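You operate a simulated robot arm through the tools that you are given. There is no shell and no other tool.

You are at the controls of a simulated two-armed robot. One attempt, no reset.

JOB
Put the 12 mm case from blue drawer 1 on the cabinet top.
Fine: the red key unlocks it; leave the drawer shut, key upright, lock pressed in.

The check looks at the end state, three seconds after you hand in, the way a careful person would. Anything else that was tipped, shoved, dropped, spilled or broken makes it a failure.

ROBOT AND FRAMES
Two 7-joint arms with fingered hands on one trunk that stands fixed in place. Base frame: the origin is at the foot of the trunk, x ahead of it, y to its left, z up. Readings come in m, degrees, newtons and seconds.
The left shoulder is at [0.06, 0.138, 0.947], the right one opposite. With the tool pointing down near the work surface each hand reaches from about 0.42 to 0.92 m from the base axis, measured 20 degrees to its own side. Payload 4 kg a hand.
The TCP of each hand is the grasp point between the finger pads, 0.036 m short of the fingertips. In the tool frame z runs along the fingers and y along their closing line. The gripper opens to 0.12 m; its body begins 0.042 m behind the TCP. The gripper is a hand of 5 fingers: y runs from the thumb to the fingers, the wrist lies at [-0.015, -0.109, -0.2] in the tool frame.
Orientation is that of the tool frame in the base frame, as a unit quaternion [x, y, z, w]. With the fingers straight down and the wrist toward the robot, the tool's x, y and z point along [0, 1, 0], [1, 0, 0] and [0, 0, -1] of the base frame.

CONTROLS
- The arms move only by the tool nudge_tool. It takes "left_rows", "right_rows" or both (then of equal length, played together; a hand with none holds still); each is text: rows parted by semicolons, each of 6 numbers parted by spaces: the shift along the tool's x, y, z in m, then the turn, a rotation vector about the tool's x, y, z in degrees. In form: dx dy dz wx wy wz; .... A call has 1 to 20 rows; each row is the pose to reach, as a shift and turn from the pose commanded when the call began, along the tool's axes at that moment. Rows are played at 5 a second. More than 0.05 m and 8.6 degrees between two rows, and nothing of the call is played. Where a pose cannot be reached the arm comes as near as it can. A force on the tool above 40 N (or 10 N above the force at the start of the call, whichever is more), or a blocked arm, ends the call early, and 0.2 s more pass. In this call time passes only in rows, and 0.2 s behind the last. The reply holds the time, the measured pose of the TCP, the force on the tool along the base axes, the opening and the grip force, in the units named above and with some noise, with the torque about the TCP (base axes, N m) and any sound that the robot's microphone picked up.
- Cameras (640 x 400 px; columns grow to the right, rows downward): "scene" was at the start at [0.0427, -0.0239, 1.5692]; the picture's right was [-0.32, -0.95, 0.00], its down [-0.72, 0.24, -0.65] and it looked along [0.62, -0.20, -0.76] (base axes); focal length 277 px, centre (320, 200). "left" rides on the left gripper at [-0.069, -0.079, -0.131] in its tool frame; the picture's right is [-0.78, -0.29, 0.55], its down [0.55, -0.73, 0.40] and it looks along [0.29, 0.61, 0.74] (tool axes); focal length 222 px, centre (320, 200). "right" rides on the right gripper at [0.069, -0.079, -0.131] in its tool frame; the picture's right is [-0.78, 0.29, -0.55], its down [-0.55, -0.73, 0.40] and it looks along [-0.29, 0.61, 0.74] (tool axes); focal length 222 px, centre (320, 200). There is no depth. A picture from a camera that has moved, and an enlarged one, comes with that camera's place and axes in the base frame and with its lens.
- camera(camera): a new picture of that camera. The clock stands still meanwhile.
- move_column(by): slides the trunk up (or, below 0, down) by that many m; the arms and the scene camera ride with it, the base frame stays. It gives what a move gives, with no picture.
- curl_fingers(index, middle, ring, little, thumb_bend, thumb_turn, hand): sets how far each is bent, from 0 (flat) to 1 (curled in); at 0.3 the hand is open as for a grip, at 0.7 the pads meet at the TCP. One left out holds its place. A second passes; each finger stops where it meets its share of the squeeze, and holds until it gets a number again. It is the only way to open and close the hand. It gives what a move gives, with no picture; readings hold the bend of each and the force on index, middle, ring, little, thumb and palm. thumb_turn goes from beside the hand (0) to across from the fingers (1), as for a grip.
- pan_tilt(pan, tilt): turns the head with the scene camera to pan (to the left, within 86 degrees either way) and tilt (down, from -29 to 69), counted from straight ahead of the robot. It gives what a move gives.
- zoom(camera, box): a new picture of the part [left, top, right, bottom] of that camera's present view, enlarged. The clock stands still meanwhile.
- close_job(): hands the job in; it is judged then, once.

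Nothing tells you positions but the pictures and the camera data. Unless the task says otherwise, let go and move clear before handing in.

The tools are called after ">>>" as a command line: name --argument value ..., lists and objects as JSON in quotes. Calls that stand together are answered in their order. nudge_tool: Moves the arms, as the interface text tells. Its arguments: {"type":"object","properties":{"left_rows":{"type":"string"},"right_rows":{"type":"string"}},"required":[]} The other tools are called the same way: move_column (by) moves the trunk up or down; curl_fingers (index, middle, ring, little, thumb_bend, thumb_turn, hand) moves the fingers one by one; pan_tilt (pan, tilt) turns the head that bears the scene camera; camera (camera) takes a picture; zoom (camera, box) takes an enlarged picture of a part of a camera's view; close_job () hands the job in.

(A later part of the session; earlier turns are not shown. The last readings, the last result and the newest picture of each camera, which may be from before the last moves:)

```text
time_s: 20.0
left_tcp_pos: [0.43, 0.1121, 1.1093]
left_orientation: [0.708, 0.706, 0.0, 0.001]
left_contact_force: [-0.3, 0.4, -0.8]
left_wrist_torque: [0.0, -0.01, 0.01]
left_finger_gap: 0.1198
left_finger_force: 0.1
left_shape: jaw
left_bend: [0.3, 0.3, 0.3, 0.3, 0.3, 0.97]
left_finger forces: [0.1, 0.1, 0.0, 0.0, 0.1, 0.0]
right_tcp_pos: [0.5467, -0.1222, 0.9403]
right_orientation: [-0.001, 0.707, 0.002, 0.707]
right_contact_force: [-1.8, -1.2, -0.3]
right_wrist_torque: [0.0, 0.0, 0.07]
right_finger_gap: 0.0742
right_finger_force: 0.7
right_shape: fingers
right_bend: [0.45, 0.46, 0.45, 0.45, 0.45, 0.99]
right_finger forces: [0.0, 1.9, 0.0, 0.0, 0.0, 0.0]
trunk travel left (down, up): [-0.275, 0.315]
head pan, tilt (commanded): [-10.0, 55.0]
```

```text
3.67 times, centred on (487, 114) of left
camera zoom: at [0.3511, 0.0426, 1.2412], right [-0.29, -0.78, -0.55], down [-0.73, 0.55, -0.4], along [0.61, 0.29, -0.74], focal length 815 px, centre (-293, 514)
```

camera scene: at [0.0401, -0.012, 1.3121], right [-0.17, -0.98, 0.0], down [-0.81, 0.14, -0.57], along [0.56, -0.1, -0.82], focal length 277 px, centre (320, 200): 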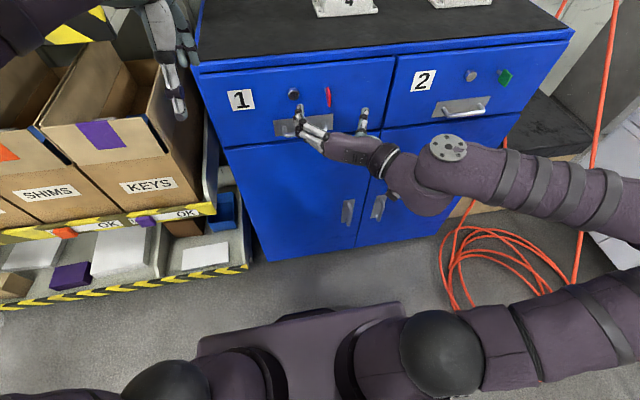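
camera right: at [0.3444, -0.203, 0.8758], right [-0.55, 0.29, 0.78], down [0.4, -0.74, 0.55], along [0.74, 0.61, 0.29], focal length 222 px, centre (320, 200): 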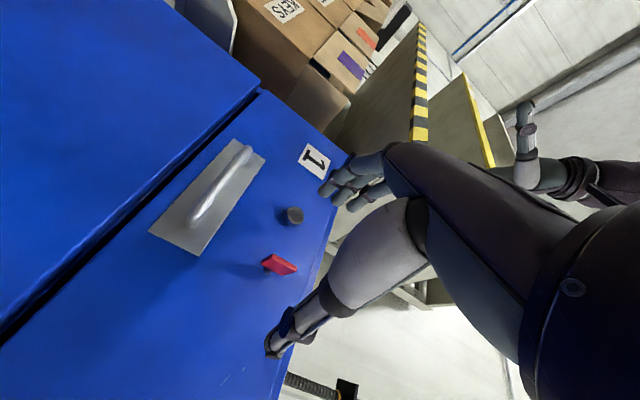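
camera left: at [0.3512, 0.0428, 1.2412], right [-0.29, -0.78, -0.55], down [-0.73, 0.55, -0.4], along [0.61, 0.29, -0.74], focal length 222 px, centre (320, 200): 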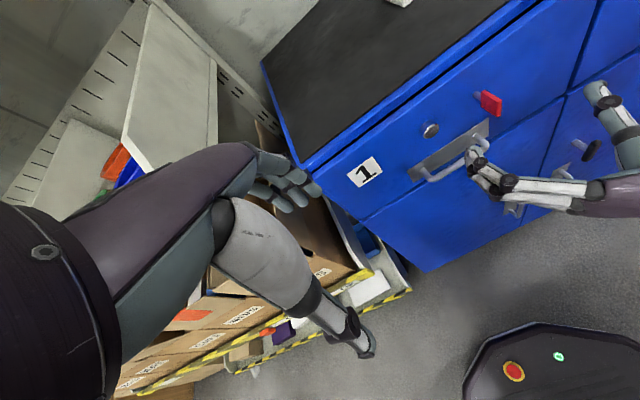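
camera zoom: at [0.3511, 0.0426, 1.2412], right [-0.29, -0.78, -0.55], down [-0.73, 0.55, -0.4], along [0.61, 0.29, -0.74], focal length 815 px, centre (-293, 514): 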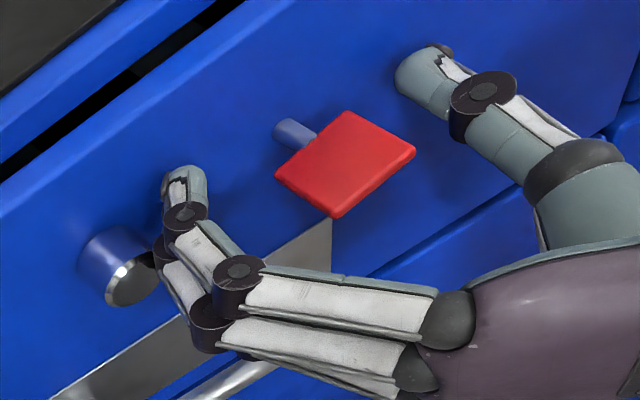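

The key is now horizontal (turned 90° clockwise) and the plunger has popped out, so drawer 1 should be unlocked. The middle finger is brushing the plunger, so I'll narrow the fingers slightly and back straight out.

>>> curl_fingers --hand "right" --index 0.52 --middle 0.52 --ring 0.52 --little 0.52

>>> nudge_tool --right_rows "0 0 -0.012 0 0 0; 0 0 -0.024 0 0 0; 0 0 -0.036 0 0 0; 0 0 -0.048 0 0 0; 0 0 -0.06 0 0 0"

>>> zoom --camera "scene" --box '[220, 60, 412, 180]'

>>> zoom --camera "left" --box '[380, 60, 572, 180]'

```text
time_s: 21.0
left_tcp_pos: [0.4308, 0.1121, 1.11]
left_orientation: [0.708, 0.706, 0.0, 0.0]
left_contact_force: [0.0, 0.0, -0.2]
left_wrist_torque: [-0.03, 0.01, -0.03]
left_finger_gap: 0.1197
left_finger_force: 0.0
left_shape: jaw
left_bend: [0.3, 0.3, 0.3, 0.3, 0.3, 0.97]
left_finger forces: [0.0, 0.0, 0.0, 0.0, 0.1, 0.1]
right_tcp_pos: [0.545, -0.1209, 0.9419]
right_orientation: [0.0, 0.707, 0.001, 0.707]
right_contact_force: [0.5, -0.5, -1.1]
right_wrist_torque: [0.0, 0.01, 0.02]
right_finger_gap: 0.0643
right_finger_force: 0.1
right_shape: fingers
right_bend: [0.52, 0.52, 0.52, 0.52, 0.45, 0.99]
right_finger forces: [0.0, 0.0, 0.0, 0.1, 0.0, 0.0]
trunk travel left (down, up): [-0.275, 0.315]
head pan, tilt (commanded): [-10.0, 55.0]
```

```text
time_s: 22.2
left_tcp_pos: [0.4303, 0.1123, 1.1093]
left_orientation: [0.708, 0.706, -0.001, 0.0]
left_contact_force: [-0.6, -0.5, -0.2]
left_wrist_torque: [-0.05, 0.0, -0.02]
left_finger_gap: 0.1197
left_finger_force: 0.1
left_shape: jaw
left_bend: [0.3, 0.3, 0.3, 0.3, 0.3, 0.97]
left_finger forces: [0.1, 0.0, 0.0, 0.0, 0.0, 0.1]
right_tcp_pos: [0.4855, -0.1228, 0.9407]
right_orientation: [0.0, 0.706, 0.001, 0.708]
right_contact_force: [-1.0, -0.2, -0.3]
right_wrist_torque: [0.01, 0.01, 0.01]
right_finger_gap: 0.064
right_finger_force: 0.0
right_shape: fingers
right_bend: [0.52, 0.52, 0.52, 0.52, 0.45, 0.99]
right_finger forces: [0.0, 0.0, 0.0, 0.0, 0.0, 0.1]
trunk travel left (down, up): [-0.275, 0.315]
head pan, tilt (commanded): [-10.0, 55.0]
```

```text
3.33 times, centred on (316, 120) of scene
camera zoom: at [0.0402, -0.012, 1.3121], right [-0.17, -0.98, 0.0], down [-0.81, 0.14, -0.57], along [0.56, -0.1, -0.82], focal length 923 px, centre (333, 467)
```

zoom: 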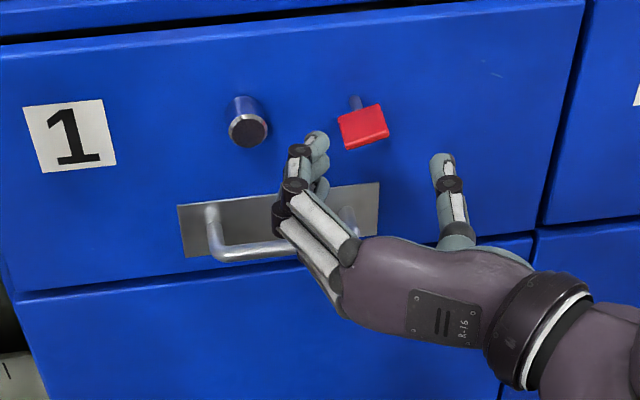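

```text
3.33 times, centred on (476, 120) of left
camera zoom: at [0.3512, 0.0427, 1.2412], right [-0.29, -0.78, -0.55], down [-0.73, 0.55, -0.4], along [0.61, 0.29, -0.74], focal length 740 px, centre (-200, 467)
```

zoom: 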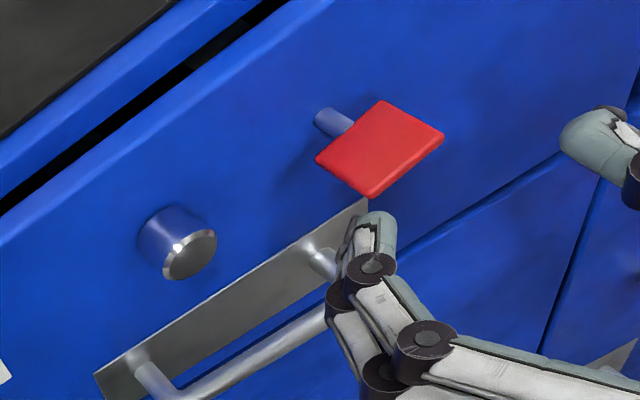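

The key is horizontal and the plunger now stands about 24 mm proud, so it's unlocked. I'll move the right hand aside to the right so the drawer can open, then measure the handle precisely for the left hand.

>>> nudge_tool --right_rows "0 -0.045 0 0 0 0; 0 -0.09 0 0 0 0; 0 -0.135 0 0 0 0; 0 -0.18 0 0 0 0; 0 -0.225 0 0 0 0; 0 -0.27 0 0 0 0; 0 -0.31 0 0 0 0"

>>> curl_fingers --hand "left" --index 1.0 --little 1.0 --middle 0.3 --ring 0.3 --thumb_bend 0.1 --thumb_turn 1.0

>>> zoom --camera "scene" --box '[250, 80, 346, 140]'

>>> zoom --camera "left" --box '[390, 80, 534, 200]'

>>> camera --camera "scene"

>>> camera --camera "left"

```text
time_s: 23.8
left_tcp_pos: [0.4295, 0.1124, 1.1106]
left_orientation: [0.707, 0.707, 0.0, 0.0]
left_contact_force: [0.1, 0.0, 0.2]
left_wrist_torque: [-0.05, -0.01, 0.04]
left_finger_gap: 0.1196
left_finger_force: 0.1
left_shape: jaw
left_bend: [0.3, 0.3, 0.3, 0.3, 0.3, 0.97]
left_finger forces: [0.0, 0.1, 0.0, 0.0, 0.0, 0.1]
right_tcp_pos: [0.4869, -0.4332, 0.9418]
right_orientation: [0.0, 0.707, 0.001, 0.707]
right_contact_force: [-0.3, 1.2, 0.5]
right_wrist_torque: [0.02, -0.02, -0.02]
right_finger_gap: 0.064
right_finger_force: 0.1
right_shape: fingers
right_bend: [0.52, 0.52, 0.52, 0.52, 0.45, 0.99]
right_finger forces: [0.0, 0.0, 0.1, 0.0, 0.1, 0.0]
trunk travel left (down, up): [-0.275, 0.315]
head pan, tilt (commanded): [-10.0, 55.0]
```

```text
time_s: 24.8
left_tcp_pos: [0.4306, 0.1124, 1.1088]
left_orientation: [0.708, 0.707, 0.0, 0.0]
left_contact_force: [-0.3, 0.5, -0.6]
left_wrist_torque: [0.03, 0.02, 0.0]
left_finger_gap: 0.0824
left_finger_force: 0.1
left_shape: fingers
left_bend: [1.0, 0.3, 0.3, 1.0, 0.1, 0.96]
left_finger forces: [0.0, 0.1, 0.0, 0.0, 0.1, 0.0]
right_tcp_pos: [0.4881, -0.4314, 0.9426]
right_orientation: [0.0, 0.706, 0.001, 0.708]
right_contact_force: [-0.4, 0.2, 0.5]
right_wrist_torque: [-0.02, 0.0, 0.05]
right_finger_gap: 0.064
right_finger_force: 0.1
right_shape: fingers
right_bend: [0.52, 0.52, 0.52, 0.52, 0.45, 0.99]
right_finger forces: [0.1, 0.1, 0.0, 0.0, 0.0, 0.0]
trunk travel left (down, up): [-0.275, 0.315]
head pan, tilt (commanded): [-10.0, 55.0]
```

```text
6.67 times, centred on (298, 110) of scene
camera zoom: at [0.0401, -0.012, 1.3121], right [-0.17, -0.98, 0.0], down [-0.81, 0.14, -0.57], along [0.56, -0.1, -0.82], focal length 1846 px, centre (467, 800)
```

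zoom: 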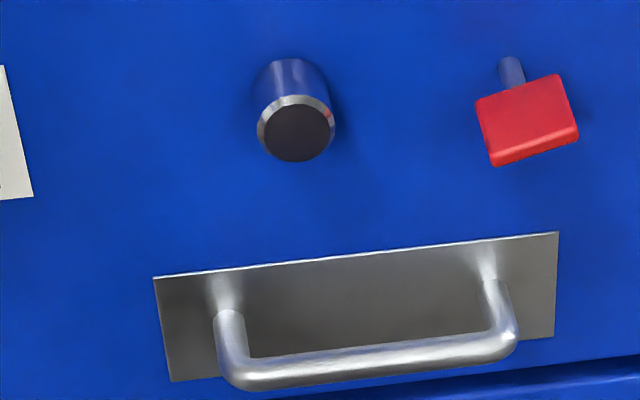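

```text
3.33 times, centred on (462, 140) of left
camera zoom: at [0.3512, 0.0427, 1.2411], right [-0.29, -0.78, -0.55], down [-0.73, 0.55, -0.4], along [0.61, 0.29, -0.74], focal length 740 px, centre (-153, 400)
```

zoom: 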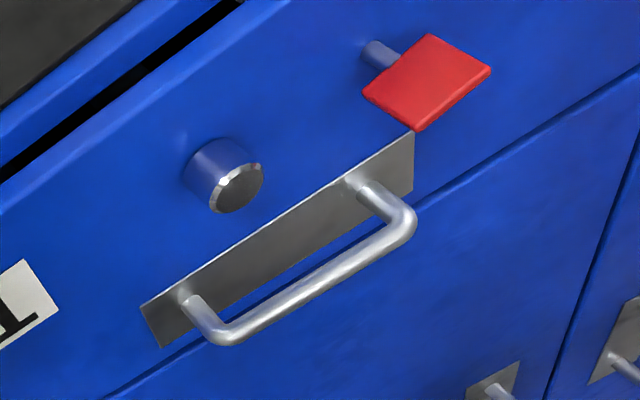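

```text
taken
camera scene: at [0.0401, -0.012, 1.3121], right [-0.17, -0.98, 0.0], down [-0.81, 0.14, -0.57], along [0.56, -0.1, -0.82], focal length 277 px, centre (320, 200)
```

scene: 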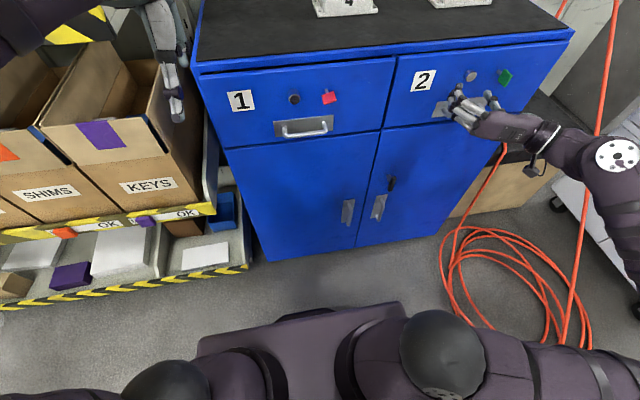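

```text
taken
camera left: at [0.3512, 0.0427, 1.2411], right [-0.29, -0.78, -0.55], down [-0.73, 0.55, -0.4], along [0.61, 0.29, -0.74], focal length 222 px, centre (320, 200)
```

left: 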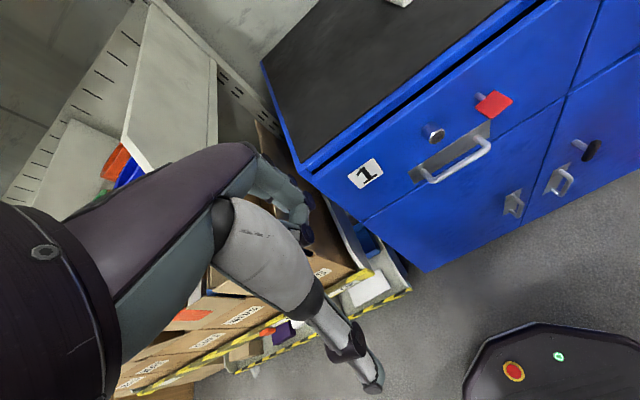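

Refined: handle bar at x≈0.560, z≈0.849, spanning y≈-0.02 to -0.116, about 25 mm in front of its plate. I'll check the left hand's finger shape before planning the hook.

>>> zoom --camera "scene" --box '[60, 0, 260, 125]'

>>> zoom --camera "right" --box '[0, 0, 640, 400]'

>>> zoom --camera "left" --box '[200, 130, 420, 400]'

```text
3.20 times, centred on (160, 62) of scene
camera zoom: at [0.0401, -0.012, 1.3121], right [-0.17, -0.98, 0.0], down [-0.81, 0.14, -0.57], along [0.56, -0.1, -0.82], focal length 886 px, centre (832, 640)
```

zoom: 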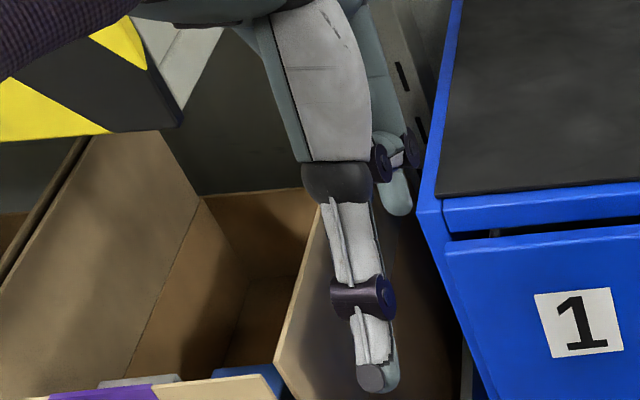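

```text
1.00 times, centred on (320, 200) of right (not enlarged: the box is as wide or as high as the picture)
camera zoom: at [0.3542, -0.5116, 0.8723], right [-0.55, 0.29, 0.78], down [0.4, -0.74, 0.55], along [0.74, 0.61, 0.29], focal length 222 px, centre (320, 200)
```

zoom: 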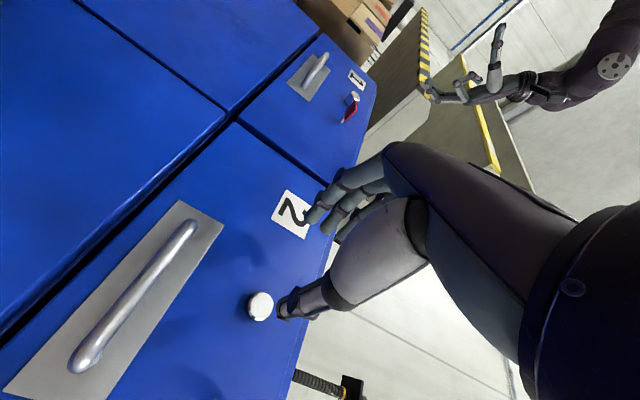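

```text
1.48 times, centred on (310, 265) of left
camera zoom: at [0.3512, 0.0427, 1.2411], right [-0.29, -0.78, -0.55], down [-0.73, 0.55, -0.4], along [0.61, 0.29, -0.74], focal length 329 px, centre (335, 104)
```

zoom: 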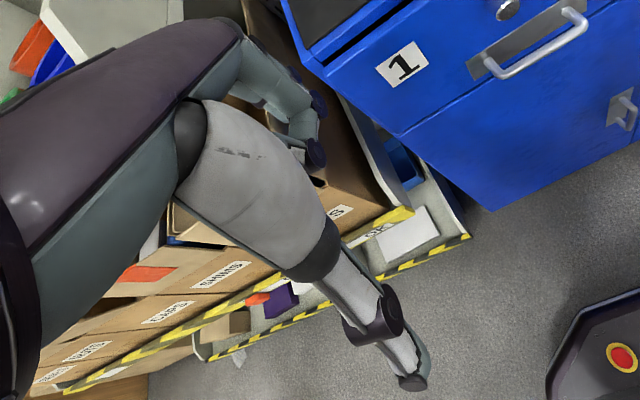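

The right camera has a side view of the left hand; I'll enlarge that.

>>> zoom --camera "right" --box '[410, 10, 570, 130]'

```text
3.33 times, centred on (490, 70) of right
camera zoom: at [0.3542, -0.5116, 0.8723], right [-0.55, 0.29, 0.78], down [0.4, -0.74, 0.55], along [0.74, 0.61, 0.29], focal length 740 px, centre (-247, 633)
```

zoom: 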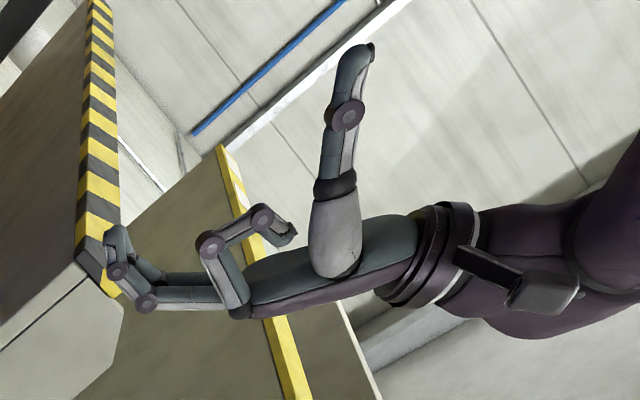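

I have the finger profile: at bend 0.3 with the tool tilted ~25° forward, the middle and ring fingers hang nearly vertical and can slip behind the bar between plunger and key. First move: left hand to a waypoint in front of the drawer with that tilt.

>>> nudge_tool --left_rows "-0.039 -0.002 0.022 -5 0 0; -0.078 -0.004 0.044 -10 0 0; -0.117 -0.006 0.066 -15 0 0; -0.156 -0.008 0.088 -20 0 0; -0.195 -0.01 0.11 -25 0 0"

>>> camera --camera "scene"

>>> camera --camera "right"

```text
time_s: 26.0
left_tcp_pos: [0.4182, -0.0843, 0.999]
left_orientation: [0.691, 0.689, 0.153, 0.154]
left_contact_force: [-0.2, -0.8, -1.0]
left_wrist_torque: [-0.02, 0.0, 0.02]
left_finger_gap: 0.0818
left_finger_force: 0.0
left_shape: fingers
left_bend: [1.0, 0.3, 0.3, 1.0, 0.1, 0.96]
left_finger forces: [0.0, 0.0, 0.0, 0.1, 0.0, 0.0]
right_tcp_pos: [0.4878, -0.4324, 0.9425]
right_orientation: [0.0, 0.706, 0.001, 0.708]
right_contact_force: [0.5, -0.1, -0.5]
right_wrist_torque: [0.01, 0.0, -0.02]
right_finger_gap: 0.0642
right_finger_force: 0.0
right_shape: fingers
right_bend: [0.52, 0.52, 0.52, 0.52, 0.45, 0.99]
right_finger forces: [0.1, 0.0, 0.0, 0.0, 0.0, 0.0]
trunk travel left (down, up): [-0.275, 0.315]
head pan, tilt (commanded): [-10.0, 55.0]
```

```text
taken
camera scene: at [0.0402, -0.0122, 1.3121], right [-0.17, -0.98, 0.0], down [-0.81, 0.14, -0.57], along [0.56, -0.1, -0.82], focal length 277 px, centre (320, 200)
```

scene: 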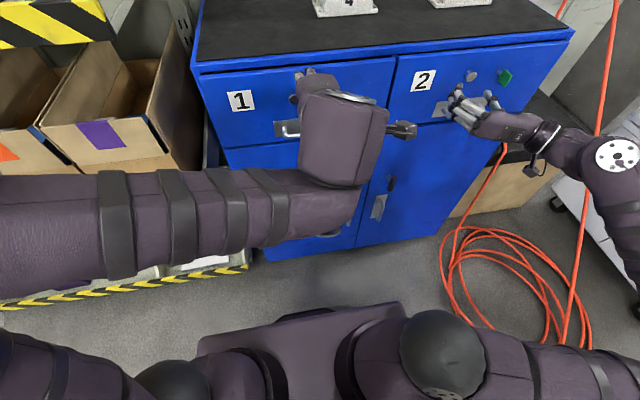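

```text
taken
camera right: at [0.3544, -0.5117, 0.8722], right [-0.55, 0.29, 0.78], down [0.4, -0.74, 0.55], along [0.74, 0.61, 0.29], focal length 222 px, centre (320, 200)
```

right: 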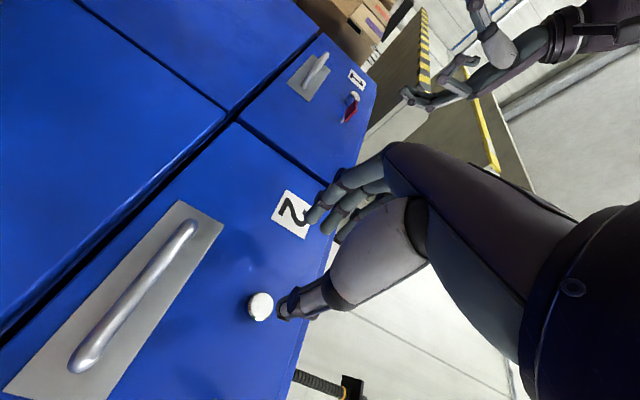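

The side view from the right camera shows the left fingers well in front of the handle. I'll lower the left hand to just above handle height, still in front.

>>> nudge_tool --left_rows "0 -0.0086 0.042 0 0 0; 0 -0.0171 0.084 0 0 0; 0 -0.0257 0.126 0 0 0"

>>> zoom --camera "right" --box '[260, 10, 452, 130]'

>>> zoom --camera "scene" --box '[220, 50, 412, 170]'

```text
time_s: 26.8
left_tcp_pos: [0.4493, -0.0834, 0.8728]
left_orientation: [0.691, 0.69, 0.153, 0.154]
left_contact_force: [-0.3, 0.6, -0.4]
left_wrist_torque: [-0.02, -0.04, -0.02]
left_finger_gap: 0.0822
left_finger_force: 0.0
left_shape: fingers
left_bend: [1.0, 0.3, 0.3, 1.0, 0.1, 0.96]
left_finger forces: [0.0, 0.0, 0.0, 0.0, 0.1, 0.0]
right_tcp_pos: [0.4873, -0.4319, 0.9421]
right_orientation: [0.0, 0.707, 0.001, 0.707]
right_contact_force: [-0.1, -0.4, -0.7]
right_wrist_torque: [0.0, 0.02, -0.01]
right_finger_gap: 0.064
right_finger_force: 0.1
right_shape: fingers
right_bend: [0.52, 0.52, 0.52, 0.52, 0.45, 0.99]
right_finger forces: [0.1, 0.0, 0.0, 0.0, 0.1, 0.0]
trunk travel left (down, up): [-0.275, 0.315]
head pan, tilt (commanded): [-10.0, 55.0]
```

```text
3.33 times, centred on (356, 70) of right
camera zoom: at [0.3543, -0.5117, 0.8723], right [-0.55, 0.29, 0.78], down [0.4, -0.74, 0.55], along [0.74, 0.61, 0.29], focal length 740 px, centre (200, 633)
```

zoom: 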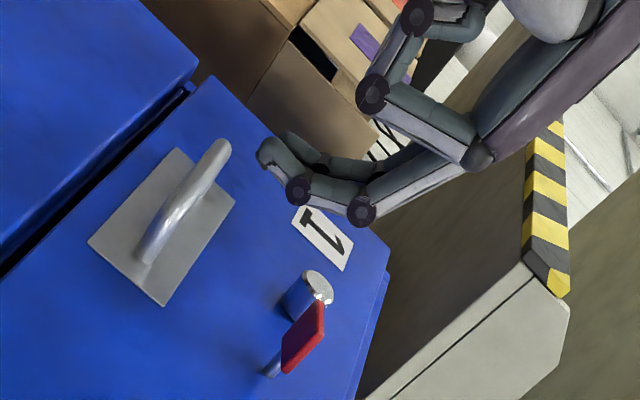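

```text
3.33 times, centred on (316, 110) of scene
camera zoom: at [0.0402, -0.0121, 1.3121], right [-0.17, -0.98, 0.0], down [-0.81, 0.14, -0.57], along [0.56, -0.1, -0.82], focal length 923 px, centre (333, 500)
```

zoom: 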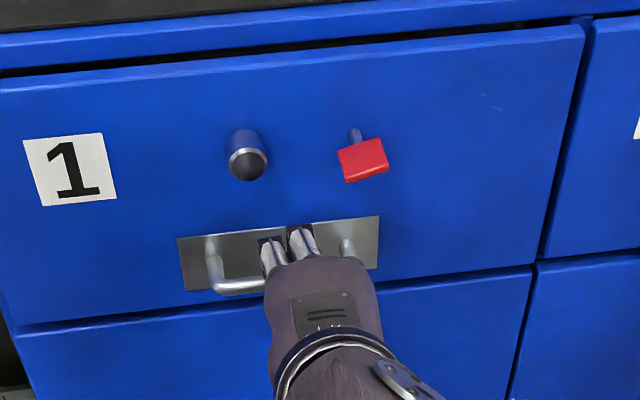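

Positions match my model. I'll move forward over the top of the bar so the fingertips are above the gap behind it.

>>> nudge_tool --left_rows "0 0.0186 0.0071 0 0 0; 0 0.0372 0.0141 0 0 0; 0 0.0441 0.0195 0 0 0; 0 0.051 0.0240 0 0 0"

>>> zoom --camera "right" --box '[260, 10, 452, 130]'

>>> zoom --camera "scene" --box '[250, 70, 378, 150]'

```text
time_s: 27.8
left_tcp_pos: [0.5062, -0.0828, 0.8731]
left_orientation: [0.69, 0.69, 0.153, 0.153]
left_contact_force: [0.4, -0.8, 0.6]
left_wrist_torque: [0.0, -0.02, -0.02]
left_finger_gap: 0.0818
left_finger_force: 0.0
left_shape: fingers
left_bend: [1.0, 0.3, 0.3, 1.0, 0.1, 0.96]
left_finger forces: [0.1, 0.0, 0.0, 0.1, 0.1, 0.1]
right_tcp_pos: [0.4868, -0.4316, 0.9421]
right_orientation: [0.0, 0.706, 0.002, 0.708]
right_contact_force: [-0.7, 0.0, 0.6]
right_wrist_torque: [-0.01, -0.01, 0.01]
right_finger_gap: 0.0645
right_finger_force: 0.1
right_shape: fingers
right_bend: [0.52, 0.52, 0.52, 0.52, 0.45, 0.99]
right_finger forces: [0.0, 0.0, 0.0, 0.1, 0.1, 0.1]
trunk travel left (down, up): [-0.275, 0.315]
head pan, tilt (commanded): [-10.0, 55.0]
```

```text
3.33 times, centred on (356, 70) of right
camera zoom: at [0.3542, -0.5116, 0.8723], right [-0.55, 0.29, 0.78], down [0.4, -0.74, 0.55], along [0.74, 0.61, 0.29], focal length 740 px, centre (200, 633)
```

zoom: 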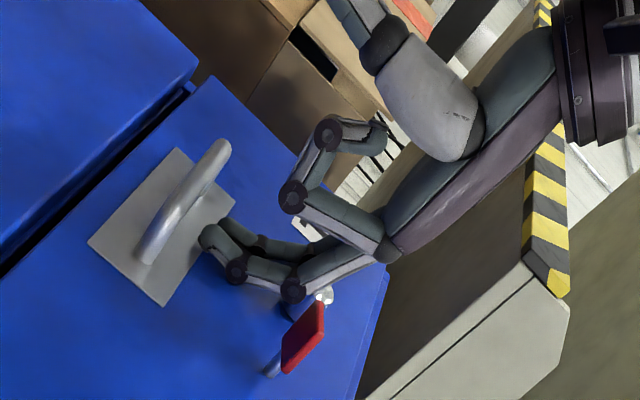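

```text
5.00 times, centred on (314, 110) of scene
camera zoom: at [0.0401, -0.012, 1.3121], right [-0.17, -0.98, 0.0], down [-0.81, 0.14, -0.57], along [0.56, -0.1, -0.82], focal length 1384 px, centre (350, 650)
```

zoom: 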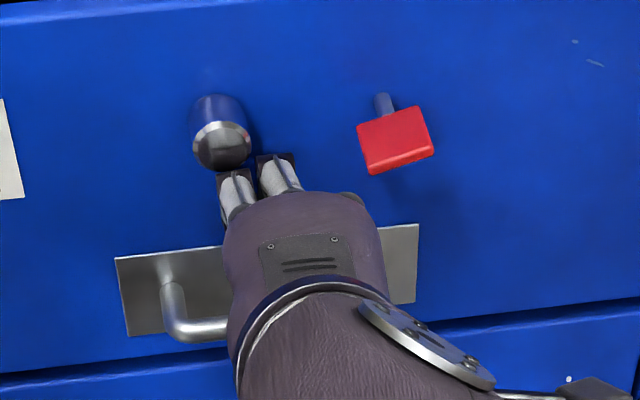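

The tips measure about 7 mm short of the gap centre. I'll lower a little, move forward 8 mm, then slide the two fingers down behind the bar while watching forces.

>>> nudge_tool --left_rows "0 -0.0038 0.0082 0 0 0; 0 0.0034 0.0115 0 0 0"

>>> zoom --camera "right" --box '[280, 30, 376, 105]'

```text
time_s: 28.4
left_tcp_pos: [0.5124, -0.0819, 0.866]
left_orientation: [0.691, 0.69, 0.153, 0.153]
left_contact_force: [-4.1, -0.7, 0.8]
left_wrist_torque: [0.02, -0.17, 0.04]
left_finger_gap: 0.0819
left_finger_force: 1.8
left_shape: fingers
left_bend: [1.0, 0.31, 0.3, 1.0, 0.1, 0.96]
left_finger forces: [0.0, 3.8, 0.1, 0.0, 0.0, 0.0]
right_tcp_pos: [0.4858, -0.432, 0.9432]
right_orientation: [0.0, 0.706, 0.001, 0.708]
right_contact_force: [0.9, -0.2, 0.5]
right_wrist_torque: [0.03, 0.0, -0.02]
right_finger_gap: 0.0641
right_finger_force: 0.1
right_shape: fingers
right_bend: [0.52, 0.52, 0.52, 0.52, 0.45, 0.99]
right_finger forces: [0.0, 0.1, 0.1, 0.1, 0.0, 0.1]
trunk travel left (down, up): [-0.275, 0.315]
head pan, tilt (commanded): [-10.0, 55.0]
```

```text
5.33 times, centred on (328, 68) of right
camera zoom: at [0.3538, -0.5116, 0.8725], right [-0.55, 0.29, 0.78], down [0.4, -0.74, 0.55], along [0.74, 0.61, 0.29], focal length 1185 px, centre (277, 907)
```

zoom: 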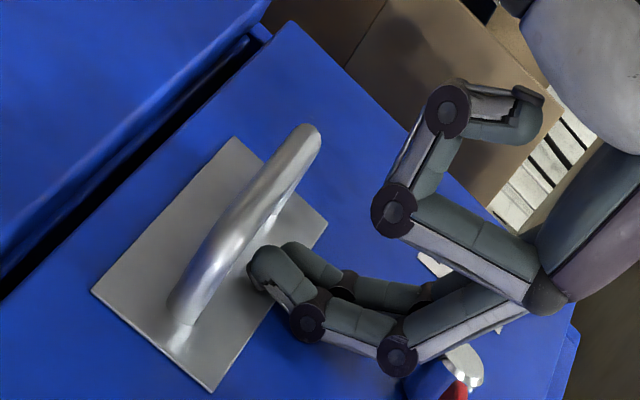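

The middle finger is lightly touching the plate (≈4 N), so I'm at the back of the gap. I'll ease back 2 mm and slide down behind the bar in small steps.

>>> nudge_tool --left_rows "0 -0.006 0.0082 0 0 0; 0 -0.0103 0.0173 0 0 0"

>>> zoom --camera "right" --box '[280, 30, 376, 105]'

```text
time_s: 29.0
left_tcp_pos: [0.5117, -0.0824, 0.8457]
left_orientation: [0.691, 0.69, 0.152, 0.153]
left_contact_force: [-1.6, -0.3, -0.1]
left_wrist_torque: [-0.02, -0.03, 0.01]
left_finger_gap: 0.0821
left_finger_force: 0.1
left_shape: fingers
left_bend: [1.0, 0.31, 0.3, 1.0, 0.1, 0.96]
left_finger forces: [0.0, 1.6, 0.0, 0.0, 0.0, 0.1]
right_tcp_pos: [0.487, -0.4309, 0.9417]
right_orientation: [0.0, 0.706, 0.002, 0.708]
right_contact_force: [-0.3, -0.1, 0.0]
right_wrist_torque: [-0.01, -0.02, 0.03]
right_finger_gap: 0.0641
right_finger_force: 0.1
right_shape: fingers
right_bend: [0.52, 0.52, 0.52, 0.52, 0.45, 0.99]
right_finger forces: [0.0, 0.0, 0.0, 0.1, 0.0, 0.0]
trunk travel left (down, up): [-0.275, 0.315]
head pan, tilt (commanded): [-10.0, 55.0]
```

```text
5.33 times, centred on (328, 68) of right
camera zoom: at [0.3541, -0.5117, 0.8723], right [-0.55, 0.29, 0.78], down [0.4, -0.74, 0.55], along [0.74, 0.61, 0.29], focal length 1185 px, centre (277, 907)
```

zoom: 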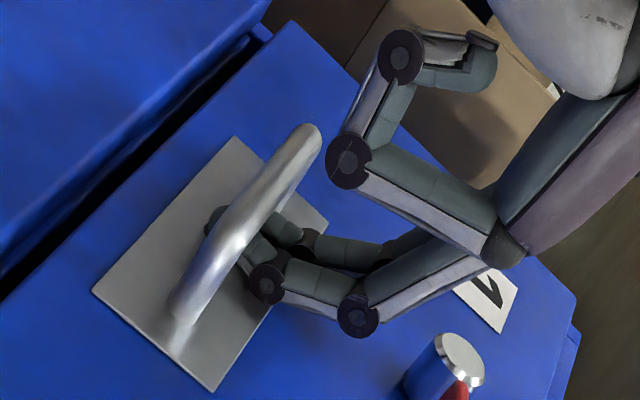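

The fingertips are passing behind the bar with only light contact. Down another 10 mm, then curl the two fingers to hook it.

>>> nudge_tool --left_rows "0 -0.0042 0.0091 0 0 0"

>>> curl_fingers --hand "left" --middle 0.5 --ring 0.5

>>> zoom --camera "right" --box '[280, 30, 376, 105]'

```text
time_s: 29.4
left_tcp_pos: [0.5111, -0.0837, 0.8353]
left_orientation: [0.691, 0.69, 0.153, 0.153]
left_contact_force: [-0.8, -0.4, 0.4]
left_wrist_torque: [0.03, -0.02, 0.0]
left_finger_gap: 0.0821
left_finger_force: 1.0
left_shape: fingers
left_bend: [1.0, 0.3, 0.3, 1.0, 0.1, 0.96]
left_finger forces: [0.0, 0.6, 0.0, 0.0, 0.0, 0.1]
right_tcp_pos: [0.4866, -0.4313, 0.9422]
right_orientation: [0.0, 0.706, 0.001, 0.708]
right_contact_force: [-0.7, -0.7, -0.9]
right_wrist_torque: [-0.01, -0.02, -0.05]
right_finger_gap: 0.0641
right_finger_force: 0.0
right_shape: fingers
right_bend: [0.52, 0.52, 0.52, 0.52, 0.45, 0.99]
right_finger forces: [0.0, 0.0, 0.0, 0.0, 0.1, 0.0]
trunk travel left (down, up): [-0.275, 0.315]
head pan, tilt (commanded): [-10.0, 55.0]
```

```text
time_s: 30.4
left_tcp_pos: [0.5104, -0.0837, 0.835]
left_orientation: [0.691, 0.69, 0.152, 0.153]
left_contact_force: [0.5, -0.1, 0.4]
left_wrist_torque: [0.0, -0.03, 0.02]
left_finger_gap: 0.082
left_finger_force: 0.1
left_shape: fingers
left_bend: [1.0, 0.5, 0.5, 1.0, 0.1, 0.96]
left_finger forces: [0.0, 0.0, 0.0, 0.1, 0.1, 0.1]
right_tcp_pos: [0.4866, -0.4329, 0.9422]
right_orientation: [-0.001, 0.707, 0.002, 0.707]
right_contact_force: [0.2, 0.7, -0.1]
right_wrist_torque: [0.02, -0.01, 0.02]
right_finger_gap: 0.0643
right_finger_force: 0.0
right_shape: fingers
right_bend: [0.52, 0.52, 0.52, 0.52, 0.45, 0.99]
right_finger forces: [0.0, 0.0, 0.1, 0.1, 0.0, 0.1]
trunk travel left (down, up): [-0.275, 0.315]
head pan, tilt (commanded): [-10.0, 55.0]
```

```text
5.33 times, centred on (328, 68) of right
camera zoom: at [0.3542, -0.5117, 0.8723], right [-0.55, 0.29, 0.78], down [0.4, -0.74, 0.55], along [0.74, 0.61, 0.29], focal length 1185 px, centre (277, 907)
```

zoom: 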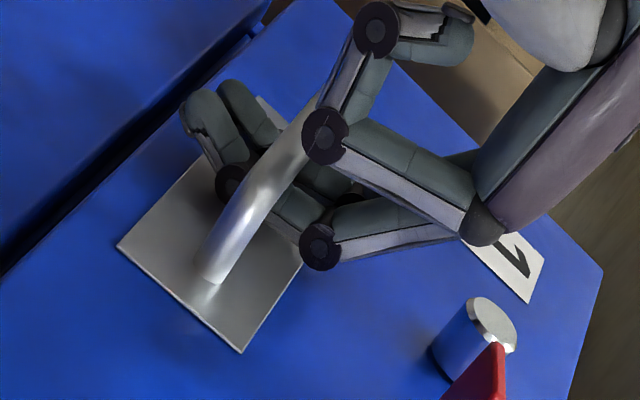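

The curl hooked the bar and already drew the drawer out slightly, so it slides freely. I'll pull it straight back 0.10 m and check.

>>> nudge_tool --left_rows "0 -0.0181 -0.0085 0 0 0; 0 -0.0362 -0.0169 0 0 0; 0 -0.0544 -0.0254 0 0 0; 0 -0.0725 -0.0338 0 0 0; 0 -0.0906 -0.0423 0 0 0"

>>> camera --camera "scene"

>>> camera --camera "right"

```text
time_s: 31.6
left_tcp_pos: [0.4219, -0.0816, 0.8378]
left_orientation: [0.691, 0.689, 0.153, 0.153]
left_contact_force: [-0.7, -0.6, 0.4]
left_wrist_torque: [-0.03, 0.01, -0.01]
left_finger_gap: 0.0823
left_finger_force: 0.4
left_shape: fingers
left_bend: [1.0, 0.5, 0.5, 1.0, 0.1, 0.96]
left_finger forces: [0.1, 0.9, 0.1, 0.1, 0.1, 0.0]
left hand out of reach, approached as far as the arm can: row 5
right_tcp_pos: [0.4868, -0.4322, 0.9422]
right_orientation: [0.0, 0.706, 0.001, 0.708]
right_contact_force: [0.3, -0.1, 0.2]
right_wrist_torque: [0.01, 0.01, -0.02]
right_finger_gap: 0.064
right_finger_force: 0.0
right_shape: fingers
right_bend: [0.52, 0.52, 0.52, 0.52, 0.45, 0.99]
right_finger forces: [0.1, 0.0, 0.0, 0.1, 0.0, 0.0]
trunk travel left (down, up): [-0.275, 0.315]
head pan, tilt (commanded): [-10.0, 55.0]
```

```text
taken
camera scene: at [0.0402, -0.0121, 1.3121], right [-0.17, -0.98, 0.0], down [-0.81, 0.14, -0.57], along [0.56, -0.1, -0.82], focal length 277 px, centre (320, 200)
```

scene: 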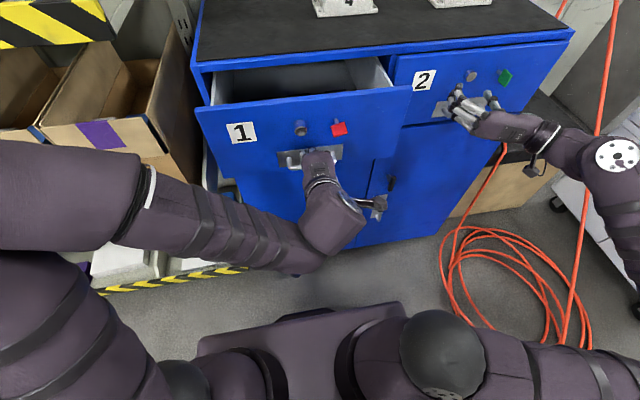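

```text
taken
camera right: at [0.3542, -0.5117, 0.8722], right [-0.55, 0.29, 0.78], down [0.4, -0.74, 0.55], along [0.74, 0.61, 0.29], focal length 222 px, centre (320, 200)
```

right: 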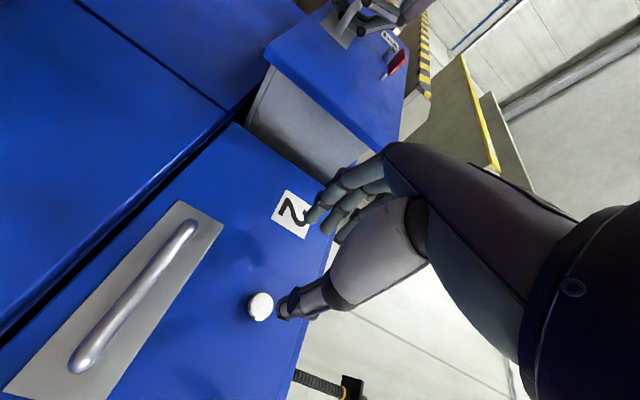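

The drawer is open about 0.1 m and my left hand has hit its near reach limit. Let me look inside the drawer.

>>> zoom --camera "scene" --box '[190, 45, 420, 189]'

>>> camera --camera "left"

```text
2.78 times, centred on (305, 117) of scene
camera zoom: at [0.0402, -0.0121, 1.3121], right [-0.17, -0.98, 0.0], down [-0.81, 0.14, -0.57], along [0.56, -0.1, -0.82], focal length 769 px, centre (362, 431)
```

zoom: 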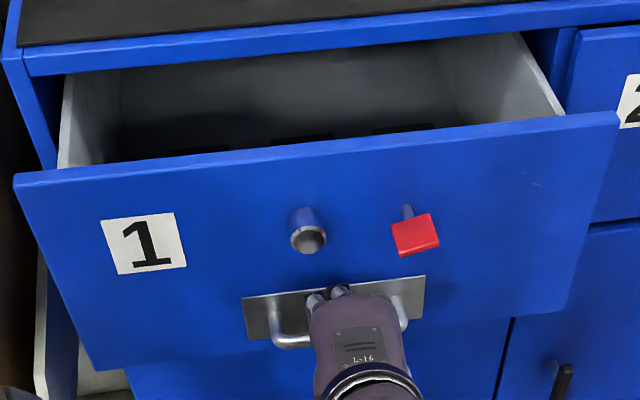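

```text
taken
camera left: at [0.2948, -0.152, 0.9218], right [-0.03, -0.78, -0.62], down [-0.5, 0.55, -0.67], along [0.87, 0.29, -0.41], focal length 222 px, centre (320, 200)
```

left: 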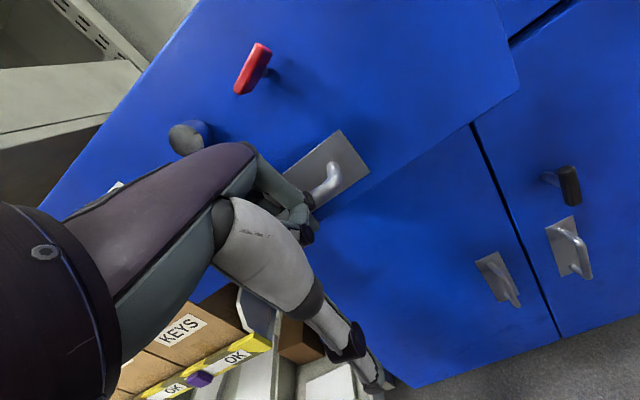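

I can just make out dark items behind the drawer front. Zooming there before deciding how far the drawer must open.

>>> zoom --camera "scene" --box '[205, 55, 395, 115]'

>>> zoom --camera "right" --box '[220, 0, 440, 160]'

```text
3.37 times, centred on (300, 85) of scene
camera zoom: at [0.0402, -0.0121, 1.3121], right [-0.17, -0.98, 0.0], down [-0.81, 0.14, -0.57], along [0.56, -0.1, -0.82], focal length 933 px, centre (387, 587)
```

zoom: 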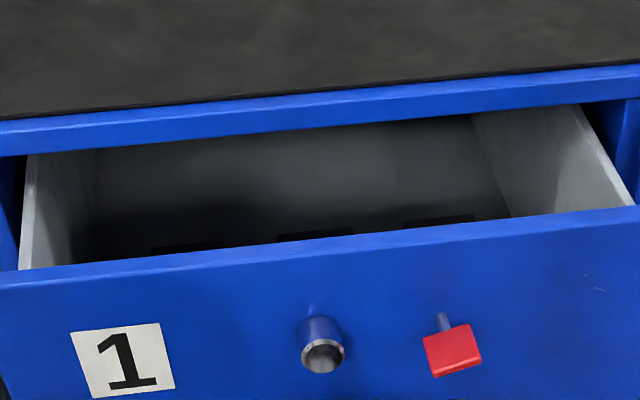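

```text
2.50 times, centred on (330, 80) of right
camera zoom: at [0.3542, -0.5117, 0.8722], right [-0.55, 0.29, 0.78], down [0.4, -0.74, 0.55], along [0.74, 0.61, 0.29], focal length 555 px, centre (295, 500)
```

zoom: 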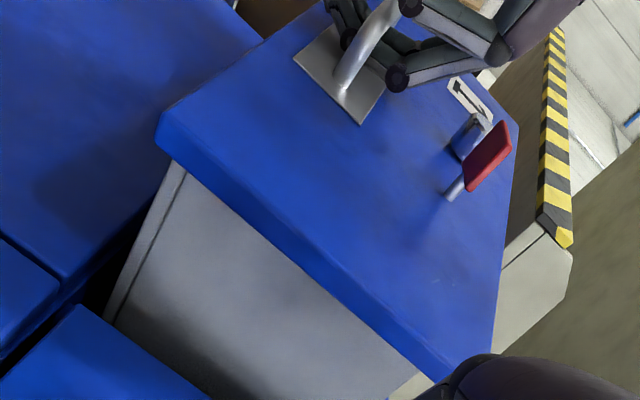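

The three dark cases sit well back (x≈0.65), so the drawer must open about 0.1 m more than this posture allows. I'll unhook from the handle and re-pull from behind the drawer front's top edge with a closer-reaching hand posture. First uncurl, then lift clear of the bar.

>>> curl_fingers --hand "left" --middle 0.32 --ring 0.32

>>> zoom --camera "right" --box '[300, 0, 460, 100]'

>>> zoom --camera "scene" --box '[220, 80, 412, 200]'

```text
time_s: 32.6
left_tcp_pos: [0.422, -0.082, 0.8379]
left_orientation: [0.691, 0.69, 0.152, 0.153]
left_contact_force: [1.0, 0.0, 0.3]
left_wrist_torque: [0.02, 0.05, -0.04]
left_finger_gap: 0.0822
left_finger_force: 0.7
left_shape: fingers
left_bend: [1.0, 0.32, 0.32, 1.0, 0.1, 0.96]
left_finger forces: [0.0, 0.0, 1.3, 0.0, 0.0, 0.0]
right_tcp_pos: [0.4857, -0.4318, 0.9418]
right_orientation: [0.0, 0.707, 0.0, 0.708]
right_contact_force: [-0.6, 0.3, 0.6]
right_wrist_torque: [-0.01, 0.03, -0.03]
right_finger_gap: 0.0639
right_finger_force: 0.1
right_shape: fingers
right_bend: [0.52, 0.52, 0.52, 0.52, 0.45, 0.99]
right_finger forces: [0.1, 0.0, 0.1, 0.1, 0.0, 0.0]
trunk travel left (down, up): [-0.275, 0.315]
head pan, tilt (commanded): [-10.0, 55.0]
```

```text
4.00 times, centred on (380, 50) of right
camera zoom: at [0.3543, -0.5116, 0.8722], right [-0.55, 0.29, 0.78], down [0.4, -0.74, 0.55], along [0.74, 0.61, 0.29], focal length 888 px, centre (80, 800)
```

zoom: 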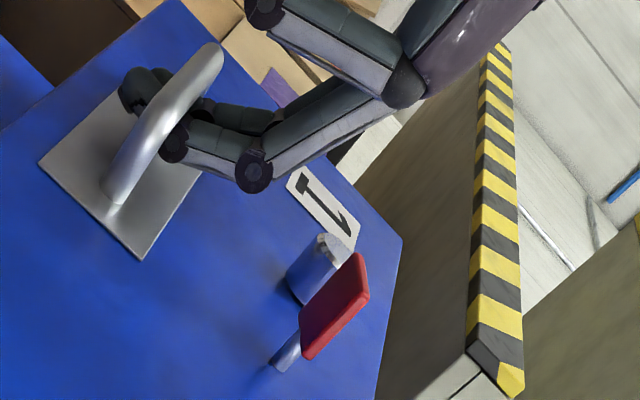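

```text
3.33 times, centred on (316, 140) of scene
camera zoom: at [0.0403, -0.012, 1.3121], right [-0.17, -0.98, 0.0], down [-0.81, 0.14, -0.57], along [0.56, -0.1, -0.82], focal length 923 px, centre (333, 400)
```

zoom: 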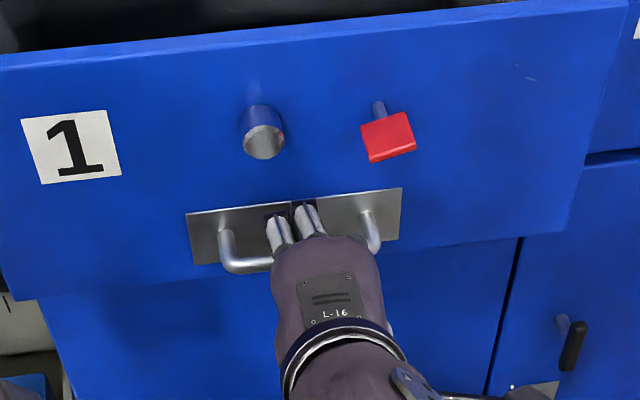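

Fingers are loose in the gap. Lifting 34 mm to clear the bar top.

>>> nudge_tool --left_rows "0 0.0072 -0.0154 0 0 0; 0 0.0144 -0.0308 0 0 0"

>>> zoom --camera "right" --box '[300, 0, 460, 100]'

```text
time_s: 33.2
left_tcp_pos: [0.4229, -0.0827, 0.8715]
left_orientation: [0.692, 0.689, 0.153, 0.153]
left_contact_force: [0.8, 0.3, 0.2]
left_wrist_torque: [0.0, 0.0, 0.05]
left_finger_gap: 0.0823
left_finger_force: 0.0
left_shape: fingers
left_bend: [1.0, 0.32, 0.32, 1.0, 0.1, 0.96]
left_finger forces: [0.0, 0.1, 0.1, 0.0, 0.0, 0.0]
right_tcp_pos: [0.487, -0.4317, 0.9417]
right_orientation: [0.0, 0.707, 0.001, 0.708]
right_contact_force: [0.1, -0.9, 0.0]
right_wrist_torque: [0.0, 0.05, -0.02]
right_finger_gap: 0.0641
right_finger_force: 0.1
right_shape: fingers
right_bend: [0.52, 0.52, 0.52, 0.52, 0.45, 0.99]
right_finger forces: [0.0, 0.1, 0.0, 0.1, 0.1, 0.0]
trunk travel left (down, up): [-0.275, 0.315]
head pan, tilt (commanded): [-10.0, 55.0]
```

```text
4.00 times, centred on (380, 50) of right
camera zoom: at [0.3541, -0.5117, 0.8723], right [-0.55, 0.29, 0.78], down [0.4, -0.74, 0.55], along [0.74, 0.61, 0.29], focal length 888 px, centre (80, 800)
```

zoom: 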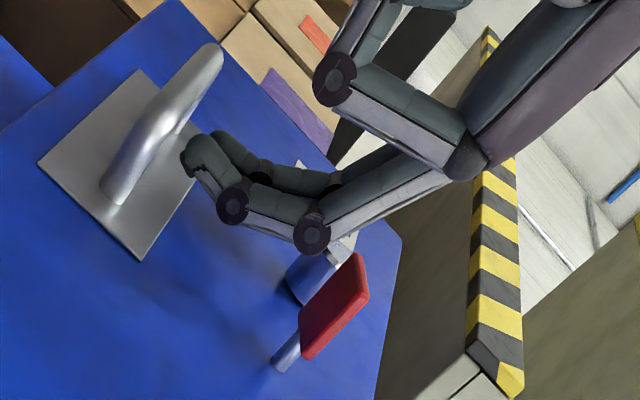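

Clear of the bar. I'll fold those fingers into a fist so the hand can rise past the plunger and key without touching them.

>>> curl_fingers --hand "left" --middle 1.0 --ring 1.0

>>> nudge_tool --left_rows "0 0.0169 -0.0362 0 0 0; 0 0.0338 -0.0725 0 0 0; 0 0.0508 -0.1087 0 0 0; 0 0.0677 -0.145 0 0 0; 0 0.0846 -0.1812 0 0 0"

>>> camera --camera "scene"

>>> camera --camera "left"

```text
time_s: 34.2
left_tcp_pos: [0.4223, -0.0821, 0.8716]
left_orientation: [0.69, 0.691, 0.154, 0.153]
left_contact_force: [-1.4, 3.5, 9.5]
left_wrist_torque: [0.1, -1.06, 0.15]
left_finger_gap: 0.0823
left_finger_force: 14.6
left_shape: fingers
left_bend: [1.0, 0.49, 1.0, 1.0, 0.1, 0.96]
left_finger forces: [0.0, 28.7, 0.0, 0.1, 0.0, 0.0]
right_tcp_pos: [0.4863, -0.432, 0.9427]
right_orientation: [0.0, 0.707, 0.002, 0.708]
right_contact_force: [0.7, 0.0, 0.2]
right_wrist_torque: [0.01, 0.0, -0.04]
right_finger_gap: 0.064
right_finger_force: 0.0
right_shape: fingers
right_bend: [0.52, 0.52, 0.52, 0.52, 0.45, 0.99]
right_finger forces: [0.1, 0.1, 0.0, 0.0, 0.0, 0.0]
trunk travel left (down, up): [-0.275, 0.315]
head pan, tilt (commanded): [-10.0, 55.0]
```

```text
time_s: 35.4
left_tcp_pos: [0.4234, -0.0831, 1.0689]
left_orientation: [0.691, 0.69, 0.152, 0.153]
left_contact_force: [0.5, 0.8, -0.2]
left_wrist_torque: [0.0, 0.01, 0.01]
left_finger_gap: 0.0823
left_finger_force: 0.0
left_shape: fingers
left_bend: [1.0, 0.79, 1.0, 1.0, 0.1, 0.96]
left_finger forces: [0.1, 0.0, 0.0, 0.0, 0.0, 0.1]
right_tcp_pos: [0.4872, -0.432, 0.9415]
right_orientation: [0.0, 0.706, 0.001, 0.708]
right_contact_force: [-0.9, -0.5, -1.5]
right_wrist_torque: [0.0, -0.03, 0.0]
right_finger_gap: 0.0642
right_finger_force: 0.0
right_shape: fingers
right_bend: [0.52, 0.52, 0.52, 0.52, 0.45, 0.99]
right_finger forces: [0.0, 0.0, 0.0, 0.0, 0.1, 0.0]
trunk travel left (down, up): [-0.275, 0.315]
head pan, tilt (commanded): [-10.0, 55.0]
```

```text
taken
camera scene: at [0.0402, -0.0121, 1.312], right [-0.17, -0.98, 0.0], down [-0.81, 0.14, -0.57], along [0.56, -0.1, -0.82], focal length 277 px, centre (320, 200)
```

scene: 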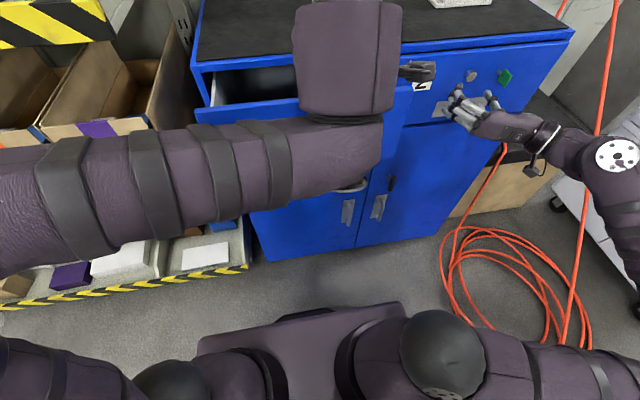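

```text
taken
camera left: at [0.2968, -0.1531, 1.1539], right [-0.03, -0.78, -0.62], down [-0.5, 0.55, -0.67], along [0.87, 0.29, -0.41], focal length 222 px, centre (320, 200)
```

left: 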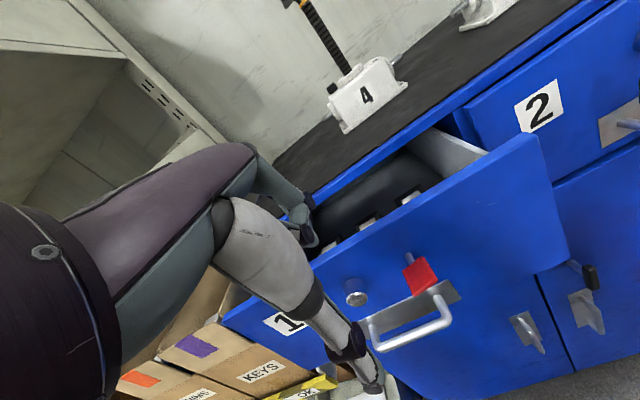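

Free of the handle now, and the left camera can see into the drawer: cases with white labels. Let me read them.

>>> zoom --camera "left" --box '[300, 130, 500, 255]'

>>> zoom --camera "left" --box '[330, 170, 450, 250]'

```text
3.20 times, centred on (400, 192) of left
camera zoom: at [0.2968, -0.1531, 1.1539], right [-0.03, -0.78, -0.62], down [-0.5, 0.55, -0.67], along [0.87, 0.29, -0.41], focal length 711 px, centre (64, 224)
```

zoom: 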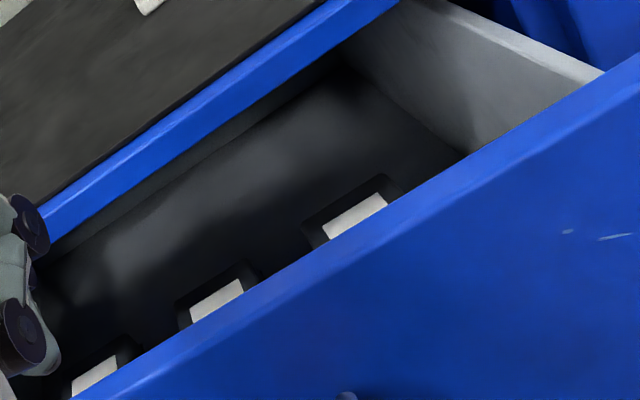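

```text
5.00 times, centred on (390, 210) of left
camera zoom: at [0.2968, -0.1531, 1.1539], right [-0.03, -0.78, -0.62], down [-0.5, 0.55, -0.67], along [0.87, 0.29, -0.41], focal length 1111 px, centre (-30, 150)
```

zoom: 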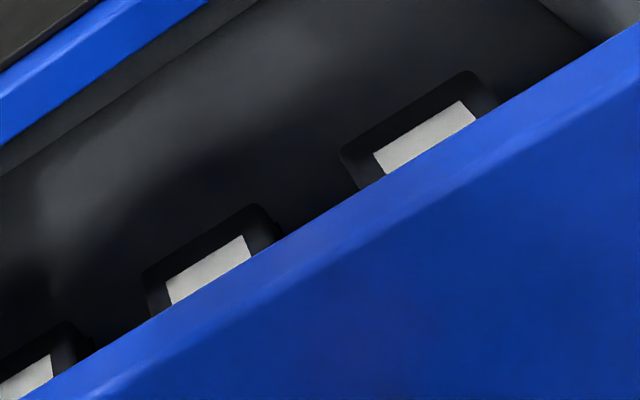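

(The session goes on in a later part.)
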